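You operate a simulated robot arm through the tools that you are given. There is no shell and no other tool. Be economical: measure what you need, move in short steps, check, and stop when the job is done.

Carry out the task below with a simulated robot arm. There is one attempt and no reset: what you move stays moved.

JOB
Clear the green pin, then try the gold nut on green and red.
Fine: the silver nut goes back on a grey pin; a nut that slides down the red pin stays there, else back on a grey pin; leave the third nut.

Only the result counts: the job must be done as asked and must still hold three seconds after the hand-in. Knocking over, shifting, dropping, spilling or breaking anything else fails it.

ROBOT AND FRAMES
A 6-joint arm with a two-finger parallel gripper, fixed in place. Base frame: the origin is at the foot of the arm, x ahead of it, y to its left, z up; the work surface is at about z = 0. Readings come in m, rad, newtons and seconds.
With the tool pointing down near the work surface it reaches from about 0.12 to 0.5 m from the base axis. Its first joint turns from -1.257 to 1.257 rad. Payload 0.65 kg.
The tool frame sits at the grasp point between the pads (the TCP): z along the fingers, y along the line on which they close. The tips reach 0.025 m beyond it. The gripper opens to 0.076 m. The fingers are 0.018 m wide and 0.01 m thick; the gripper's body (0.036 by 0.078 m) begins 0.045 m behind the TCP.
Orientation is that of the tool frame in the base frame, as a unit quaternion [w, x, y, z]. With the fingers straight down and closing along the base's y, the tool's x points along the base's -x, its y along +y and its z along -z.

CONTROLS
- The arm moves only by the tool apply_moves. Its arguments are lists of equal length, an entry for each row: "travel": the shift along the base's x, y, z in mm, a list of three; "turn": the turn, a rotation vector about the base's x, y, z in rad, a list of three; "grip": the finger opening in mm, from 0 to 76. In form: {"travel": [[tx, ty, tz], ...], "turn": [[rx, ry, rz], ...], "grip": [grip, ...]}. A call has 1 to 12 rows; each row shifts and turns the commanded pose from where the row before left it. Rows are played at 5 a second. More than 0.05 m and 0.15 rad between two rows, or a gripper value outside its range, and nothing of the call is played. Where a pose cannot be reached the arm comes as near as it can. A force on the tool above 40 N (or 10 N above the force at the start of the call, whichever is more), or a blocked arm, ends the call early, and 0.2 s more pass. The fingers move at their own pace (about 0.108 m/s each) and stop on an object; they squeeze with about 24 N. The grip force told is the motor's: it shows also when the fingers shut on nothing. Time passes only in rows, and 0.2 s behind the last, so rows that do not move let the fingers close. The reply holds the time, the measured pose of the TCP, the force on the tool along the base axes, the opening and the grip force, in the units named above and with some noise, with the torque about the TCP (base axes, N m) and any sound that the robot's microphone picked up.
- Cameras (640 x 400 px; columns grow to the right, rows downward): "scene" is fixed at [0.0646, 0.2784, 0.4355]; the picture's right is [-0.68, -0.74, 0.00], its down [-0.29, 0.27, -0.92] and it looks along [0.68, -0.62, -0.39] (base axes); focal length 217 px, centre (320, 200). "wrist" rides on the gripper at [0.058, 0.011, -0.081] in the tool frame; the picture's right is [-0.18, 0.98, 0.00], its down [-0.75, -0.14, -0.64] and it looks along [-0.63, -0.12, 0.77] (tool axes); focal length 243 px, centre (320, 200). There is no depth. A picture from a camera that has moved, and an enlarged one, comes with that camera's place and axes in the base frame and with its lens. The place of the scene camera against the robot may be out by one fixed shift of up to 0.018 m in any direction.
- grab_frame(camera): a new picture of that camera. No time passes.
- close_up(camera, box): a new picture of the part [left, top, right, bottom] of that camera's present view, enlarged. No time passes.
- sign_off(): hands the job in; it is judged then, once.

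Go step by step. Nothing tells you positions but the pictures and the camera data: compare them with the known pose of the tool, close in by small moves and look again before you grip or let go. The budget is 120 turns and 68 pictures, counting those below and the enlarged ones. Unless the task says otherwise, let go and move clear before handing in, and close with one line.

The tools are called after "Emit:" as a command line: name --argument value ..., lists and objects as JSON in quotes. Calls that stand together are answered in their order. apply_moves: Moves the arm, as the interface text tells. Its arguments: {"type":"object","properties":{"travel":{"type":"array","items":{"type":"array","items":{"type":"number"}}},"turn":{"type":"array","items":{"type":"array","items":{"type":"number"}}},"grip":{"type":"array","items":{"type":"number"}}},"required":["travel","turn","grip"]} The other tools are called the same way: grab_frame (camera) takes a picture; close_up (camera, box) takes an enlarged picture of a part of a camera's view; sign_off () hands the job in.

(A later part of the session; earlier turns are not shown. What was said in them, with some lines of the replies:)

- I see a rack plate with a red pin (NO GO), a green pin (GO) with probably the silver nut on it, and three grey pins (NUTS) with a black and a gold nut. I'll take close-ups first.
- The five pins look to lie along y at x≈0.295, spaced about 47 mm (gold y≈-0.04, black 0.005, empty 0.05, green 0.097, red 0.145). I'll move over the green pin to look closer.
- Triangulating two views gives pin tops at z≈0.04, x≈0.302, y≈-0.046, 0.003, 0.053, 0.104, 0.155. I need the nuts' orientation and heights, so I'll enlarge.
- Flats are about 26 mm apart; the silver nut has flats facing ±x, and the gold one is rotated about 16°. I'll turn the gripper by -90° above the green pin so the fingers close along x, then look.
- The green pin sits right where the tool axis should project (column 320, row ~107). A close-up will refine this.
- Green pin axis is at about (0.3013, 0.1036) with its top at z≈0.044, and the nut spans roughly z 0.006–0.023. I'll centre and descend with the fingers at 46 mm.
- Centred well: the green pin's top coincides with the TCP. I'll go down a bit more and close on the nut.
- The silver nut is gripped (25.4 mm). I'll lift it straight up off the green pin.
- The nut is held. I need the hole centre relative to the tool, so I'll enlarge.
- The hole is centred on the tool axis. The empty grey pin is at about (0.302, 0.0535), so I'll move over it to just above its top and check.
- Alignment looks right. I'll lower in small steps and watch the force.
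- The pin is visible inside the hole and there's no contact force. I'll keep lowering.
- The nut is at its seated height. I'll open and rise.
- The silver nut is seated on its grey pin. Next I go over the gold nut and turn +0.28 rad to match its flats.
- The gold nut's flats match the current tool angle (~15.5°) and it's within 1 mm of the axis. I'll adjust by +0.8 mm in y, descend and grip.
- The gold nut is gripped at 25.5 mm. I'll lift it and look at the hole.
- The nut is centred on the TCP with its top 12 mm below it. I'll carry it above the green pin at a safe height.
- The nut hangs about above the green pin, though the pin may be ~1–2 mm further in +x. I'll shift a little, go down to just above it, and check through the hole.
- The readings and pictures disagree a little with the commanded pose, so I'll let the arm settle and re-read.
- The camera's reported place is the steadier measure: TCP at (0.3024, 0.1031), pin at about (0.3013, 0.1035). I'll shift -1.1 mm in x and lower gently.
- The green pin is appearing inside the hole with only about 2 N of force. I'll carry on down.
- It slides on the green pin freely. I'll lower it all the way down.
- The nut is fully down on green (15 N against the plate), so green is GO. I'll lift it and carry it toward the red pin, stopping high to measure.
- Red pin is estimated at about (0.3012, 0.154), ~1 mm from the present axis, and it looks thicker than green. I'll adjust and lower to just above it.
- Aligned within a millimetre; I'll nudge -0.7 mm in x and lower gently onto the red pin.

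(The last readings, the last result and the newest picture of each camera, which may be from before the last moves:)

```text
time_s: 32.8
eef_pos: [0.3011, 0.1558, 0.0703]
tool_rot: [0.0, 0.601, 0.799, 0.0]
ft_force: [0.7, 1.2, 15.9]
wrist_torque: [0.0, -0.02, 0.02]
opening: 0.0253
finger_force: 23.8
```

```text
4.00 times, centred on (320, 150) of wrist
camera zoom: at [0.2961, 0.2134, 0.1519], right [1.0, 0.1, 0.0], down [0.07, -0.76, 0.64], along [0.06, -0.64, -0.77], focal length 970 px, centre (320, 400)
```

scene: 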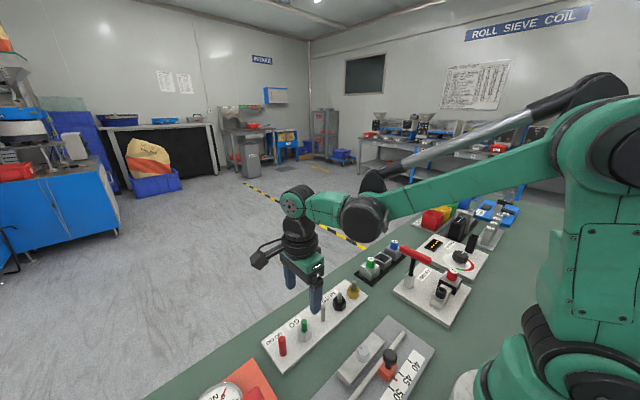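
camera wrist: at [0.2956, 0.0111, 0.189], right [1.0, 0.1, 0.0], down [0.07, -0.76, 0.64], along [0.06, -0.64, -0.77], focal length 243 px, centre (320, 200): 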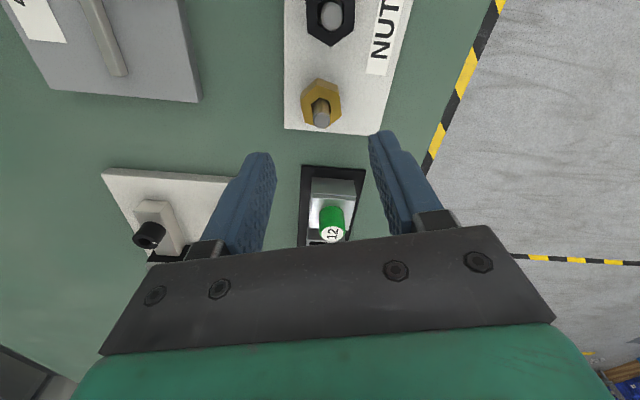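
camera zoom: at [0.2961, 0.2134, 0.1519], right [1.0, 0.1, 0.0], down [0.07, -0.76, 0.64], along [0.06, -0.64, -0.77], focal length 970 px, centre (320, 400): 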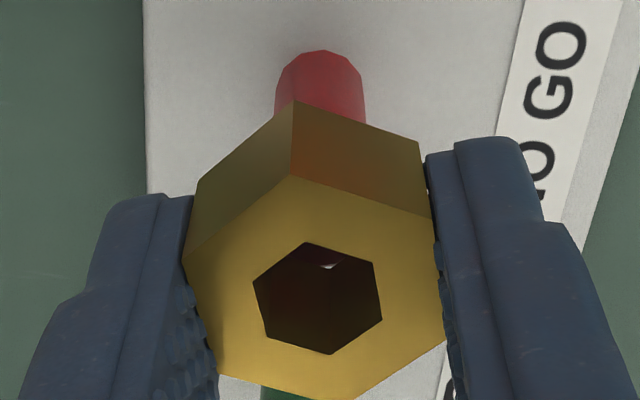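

Contact at the red pin's top: 16 N, and the nut slid up a few mm in the grip without going on. To rule out a small misalignment, I'll do a small search under light pressure.

Emit:
apply_moves --travel '[[0.6, 0, 0], [-0.6, 0.6, 0], [-0.6, -0.6, 0], [0.6, -0.6, 0], [0, 0.6, 0], [0, 0, 0]]' --turn '[[0, 0, 0], [0, 0, 0], [0, 0, 0], [0, 0, 0], [0, 0, 0], [0, 0, 0]]' --grip '[22, 22, 22, 22, 22, 22]'

Emit:
close_up --camera "wrist" --box '[272, 100, 368, 200]'

Emit:
close_up --camera "scene" --box '[255, 300, 325, 360]'

```text
time_s: 34.2
eef_pos: [0.3024, 0.1545, 0.0711]
tool_rot: [0.0, 0.601, 0.799, 0.0]
ft_force: [-0.1, 0.0, -0.8]
wrist_torque: [-0.01, -0.02, -0.01]
opening: 0.0254
finger_force: 23.7
```

```text
4.00 times, centred on (320, 150) of wrist
camera zoom: at [0.2965, 0.2134, 0.152], right [1.0, 0.1, 0.0], down [0.07, -0.76, 0.64], along [0.06, -0.64, -0.77], focal length 970 px, centre (320, 400)
```

zoom: 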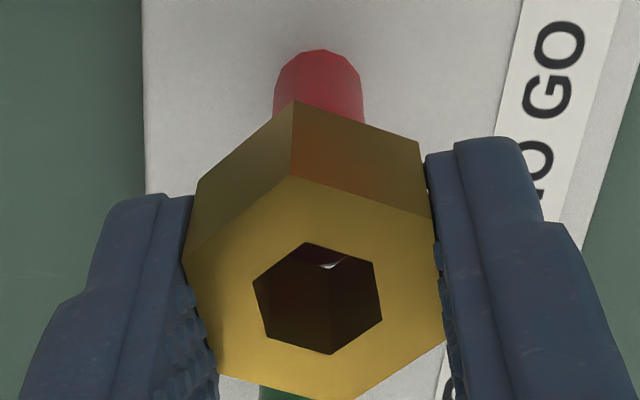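

```text
6.67 times, centred on (290, 330) of scene
camera zoom: at [0.0646, 0.2784, 0.4355], right [-0.68, -0.74, 0.0], down [-0.29, 0.27, -0.92], along [0.68, -0.62, -0.39], focal length 1444 px, centre (520, -667)
```

zoom: 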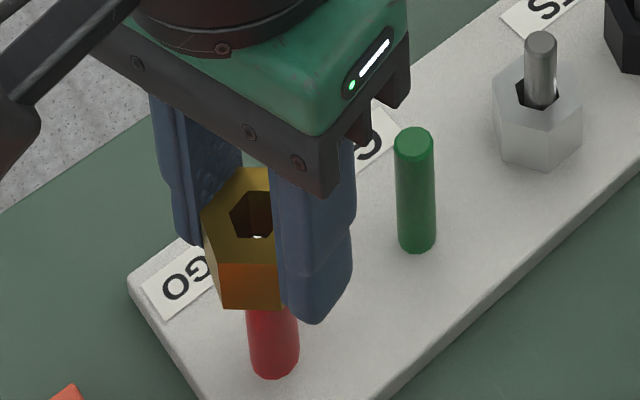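

The force relaxed during the search, so I'll press down again a few mm to see whether it goes on.

Emit:
apply_moves --travel '[[0, 0, -1], [0, 0, -1], [0, 0, -1], [0, 0, 0]]' --turn '[[0, 0, 0], [0, 0, 0], [0, 0, 0], [0, 0, 0]]' --grip '[22, 22, 22, 22]'

Emit:
close_up --camera "wrist" --box '[272, 100, 368, 200]'

```text
time_s: 34.7
eef_pos: [0.3018, 0.1542, 0.0697]
tool_rot: [0.0, 0.601, 0.8, 0.0]
ft_force: [-1.3, 0.0, 12.8]
wrist_torque: [-0.02, 0.05, -0.01]
opening: 0.0257
finger_force: 23.9
stopped in row 2: the force on the tool passed its limit at 48 N (the readings are from after the stop); the commanded pose is now the measured one
```

```text
4.00 times, centred on (320, 150) of wrist
camera zoom: at [0.2965, 0.2133, 0.1516], right [1.0, 0.1, 0.0], down [0.07, -0.76, 0.64], along [0.06, -0.64, -0.77], focal length 970 px, centre (320, 400)
```

zoom: 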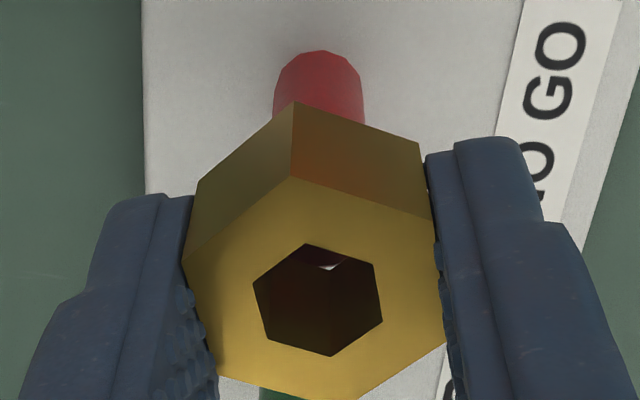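

The nut is blocked squarely at the top of the red pin (48 N, hole centred), and red is measurably thicker than the hole, so it's NO GO. I'll lift it off and carry it back to its free grey pin.

Emit:
apply_moves --travel '[[0, 0, 10], [0, 0, 15], [0, 0, 15], [0, -35, 0], [0, -35, 0], [0, -35, 0], [0, -35, 0], [0, -35, 0], [-0.3, -25.6, 0], [0, 0, 0], [0, 0, 0], [0, 0, 0]]' --turn '[[0, 0, 0], [0, 0, 0], [0, 0, 0], [0, 0, 0], [0, 0, 0], [0, 0, 0], [0, 0, 0], [0, 0, 0], [0, 0, 0], [0, 0, 0], [0, 0, 0], [0, 0, 0]]' --grip '[22, 22, 22, 22, 22, 22, 22, 22, 22, 22, 22, 22]'

Emit:
close_up --camera "wrist" --box '[256, 50, 384, 180]'

Emit:
close_up --camera "scene" --box '[255, 250, 383, 370]'

```text
time_s: 37.3
eef_pos: [0.3029, -0.0482, 0.1132]
tool_rot: [-0.001, 0.601, 0.799, 0.001]
ft_force: [0.5, 0.2, -1.1]
wrist_torque: [-0.04, -0.04, 0.01]
opening: 0.0253
finger_force: 24.1
```

```text
3.08 times, centred on (320, 115) of wrist
camera zoom: at [0.2972, 0.0115, 0.1925], right [1.0, 0.1, 0.0], down [0.07, -0.76, 0.64], along [0.06, -0.64, -0.77], focal length 746 px, centre (320, 462)
```

zoom: 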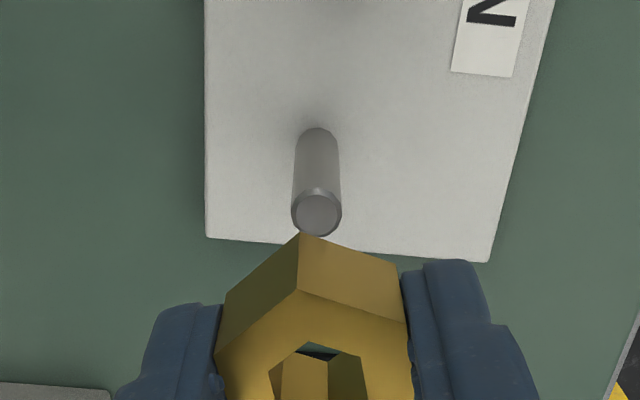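

```text
3.33 times, centred on (319, 310) of scene
camera zoom: at [0.0646, 0.2784, 0.4355], right [-0.68, -0.74, 0.0], down [-0.29, 0.27, -0.92], along [0.68, -0.62, -0.39], focal length 722 px, centre (323, -167)
```

zoom: 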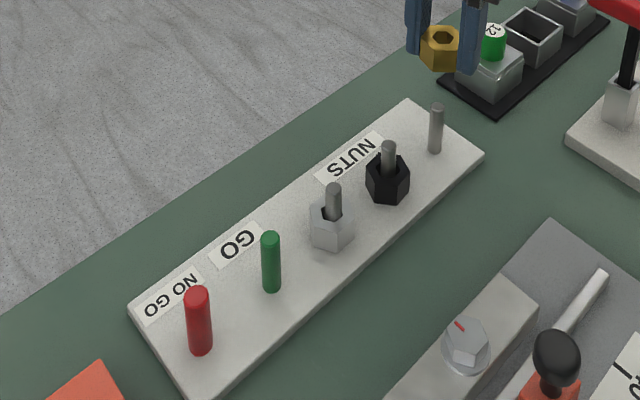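

The grey pin is about 1 mm toward -x. I'll correct and lower to just above it.

Emit:
apply_moves --travel '[[-1.0, 0.4, -10], [0, 0, -12], [0, 0, -12], [0, 0, 0], [0, 0, 0], [0, 0, 0]]' --turn '[[0, 0, 0], [0, 0, 0], [0, 0, 0], [0, 0, 0], [0, 0, 0], [0, 0, 0]]' --grip '[22, 22, 22, 22, 22, 22]'

Emit:
close_up --camera "wrist" --box '[272, 90, 368, 190]'

```text
time_s: 38.7
eef_pos: [0.3012, -0.0461, 0.0776]
tool_rot: [-0.001, 0.601, 0.799, 0.001]
ft_force: [-0.6, 0.2, -0.4]
wrist_torque: [-0.03, 0.0, 0.01]
opening: 0.0255
finger_force: 23.8
```

```text
4.00 times, centred on (320, 140) of wrist
camera zoom: at [0.2952, 0.0129, 0.1581], right [1.0, 0.1, 0.0], down [0.07, -0.76, 0.64], along [0.06, -0.64, -0.77], focal length 970 px, centre (320, 440)
```

zoom: 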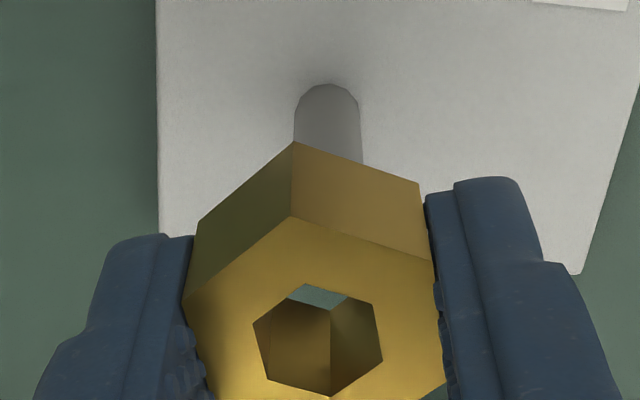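

Small correction of +0.7 mm in x, then lower gently.

Emit:
apply_moves --travel '[[0.7, -0.2, 0], [0, 0, -3], [0, 0, -3], [0, 0, -3], [0, 0, -2], [0, 0, -2], [0, 0, 0]]' --turn '[[0, 0, 0], [0, 0, 0], [0, 0, 0], [0, 0, 0], [0, 0, 0], [0, 0, 0], [0, 0, 0]]' --grip '[22, 22, 22, 22, 22, 22, 22]'

Emit:
close_up --camera "wrist" --box '[272, 110, 368, 210]'

```text
time_s: 40.3
eef_pos: [0.3022, -0.0458, 0.0634]
tool_rot: [0.0, 0.601, 0.799, 0.0]
ft_force: [0.2, -0.3, -0.4]
wrist_torque: [0.04, 0.02, -0.03]
opening: 0.0256
finger_force: 23.3
```

```text
4.00 times, centred on (320, 160) of wrist
camera zoom: at [0.296, 0.0125, 0.1439], right [1.0, 0.1, 0.0], down [0.07, -0.76, 0.64], along [0.06, -0.64, -0.77], focal length 970 px, centre (320, 360)
```

zoom: 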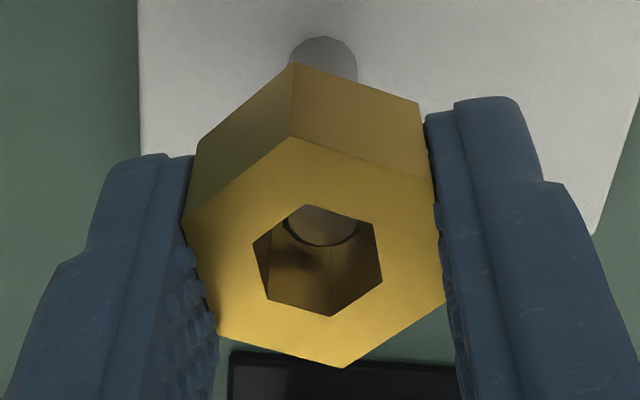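

The pin is inside the hole with no force. I'll lower most of the way; the fingertips must stay clear of the plate as the nut sits higher in the grip now.

Emit:
apply_moves --travel '[[0, 0, -4], [0, 0, -4], [0, 0, -4], [0, 0, -4], [0, 0, -4], [0, 0, -4], [0, 0, -3], [0, 0, -1], [0, 0, 0]]' --turn '[[0, 0, 0], [0, 0, 0], [0, 0, 0], [0, 0, 0], [0, 0, 0], [0, 0, 0], [0, 0, 0], [0, 0, 0], [0, 0, 0]]' --grip '[22, 22, 22, 22, 22, 22, 22, 22, 22]'

Emit:
close_up --camera "wrist" --box '[256, 80, 384, 210]'

```text
time_s: 42.3
eef_pos: [0.3023, -0.0447, 0.0343]
tool_rot: [0.0, 0.601, 0.799, 0.0]
ft_force: [-0.1, 0.7, -0.8]
wrist_torque: [-0.04, -0.03, 0.0]
opening: 0.0253
finger_force: 23.9
```

```text
3.08 times, centred on (320, 145) of wrist
camera zoom: at [0.2962, 0.0135, 0.1158], right [1.0, 0.1, 0.0], down [0.07, -0.76, 0.64], along [0.06, -0.64, -0.77], focal length 746 px, centre (320, 369)
```

zoom: 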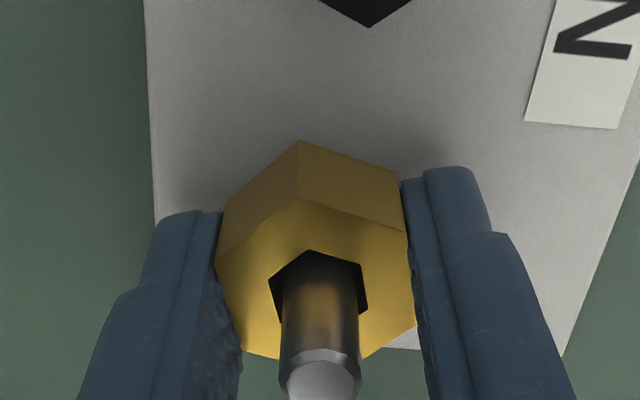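

The nut is within a couple of mm of the plate on its pin. I'll open gently and rise clear.

Emit:
apply_moves --travel '[[0, 0, 0], [0, 0, 0], [0, 0, 0], [0, 0, 10], [0, 0, 20], [0, 0, 30], [0, 0, 40], [0, 0, 40], [0, 0, 0]]' --turn '[[0, 0, 0], [0, 0, 0], [0, 0, 0], [0, 0, 0], [0, 0, 0], [0, 0, 0], [0, 0, 0], [0, 0, 0], [0, 0, 0]]' --grip '[32, 40, 44, 44, 44, 44, 44, 44, 44]'

Emit:
close_up --camera "wrist" --box '[240, 0, 400, 130]'

Emit:
close_up --camera "scene" --box '[255, 260, 383, 370]'

```text
time_s: 44.3
eef_pos: [0.3022, -0.0452, 0.1743]
tool_rot: [0.0, 0.601, 0.799, 0.0]
ft_force: [0.5, 1.9, -0.1]
wrist_torque: [0.01, -0.03, 0.03]
opening: 0.0438
finger_force: 0.0
```

```text
3.08 times, centred on (320, 65) of wrist
camera zoom: at [0.2967, 0.0126, 0.2563], right [1.0, 0.1, 0.0], down [0.07, -0.76, 0.64], along [0.06, -0.64, -0.77], focal length 746 px, centre (320, 615)
```

zoom: 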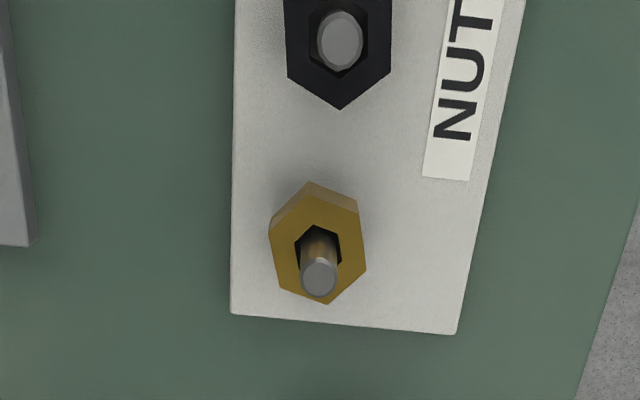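

```text
3.64 times, centred on (319, 315) of scene
camera zoom: at [0.0646, 0.2784, 0.4355], right [-0.68, -0.74, 0.0], down [-0.29, 0.27, -0.92], along [0.68, -0.62, -0.39], focal length 788 px, centre (324, -218)
```

zoom: 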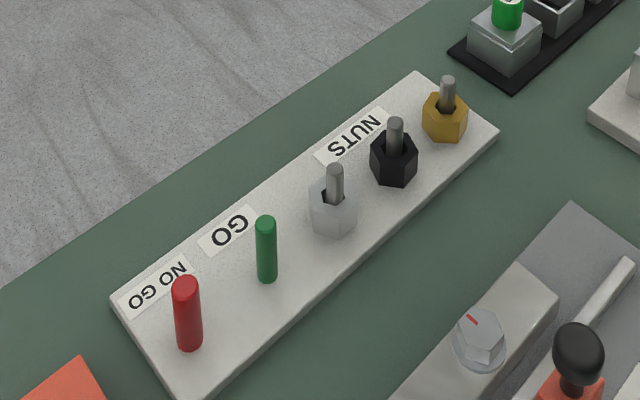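

All three nuts sit flat on the grey pins, the green and red pins are empty, and the arm is clear, so I'm handing in.

Emit:
sign_off

```text
The job is handed in.
```

The silver nut is on a grey pin. The gold nut slid fully down green but was blocked at the top of red, so it went back on its grey pin, and I left the black nut alone.
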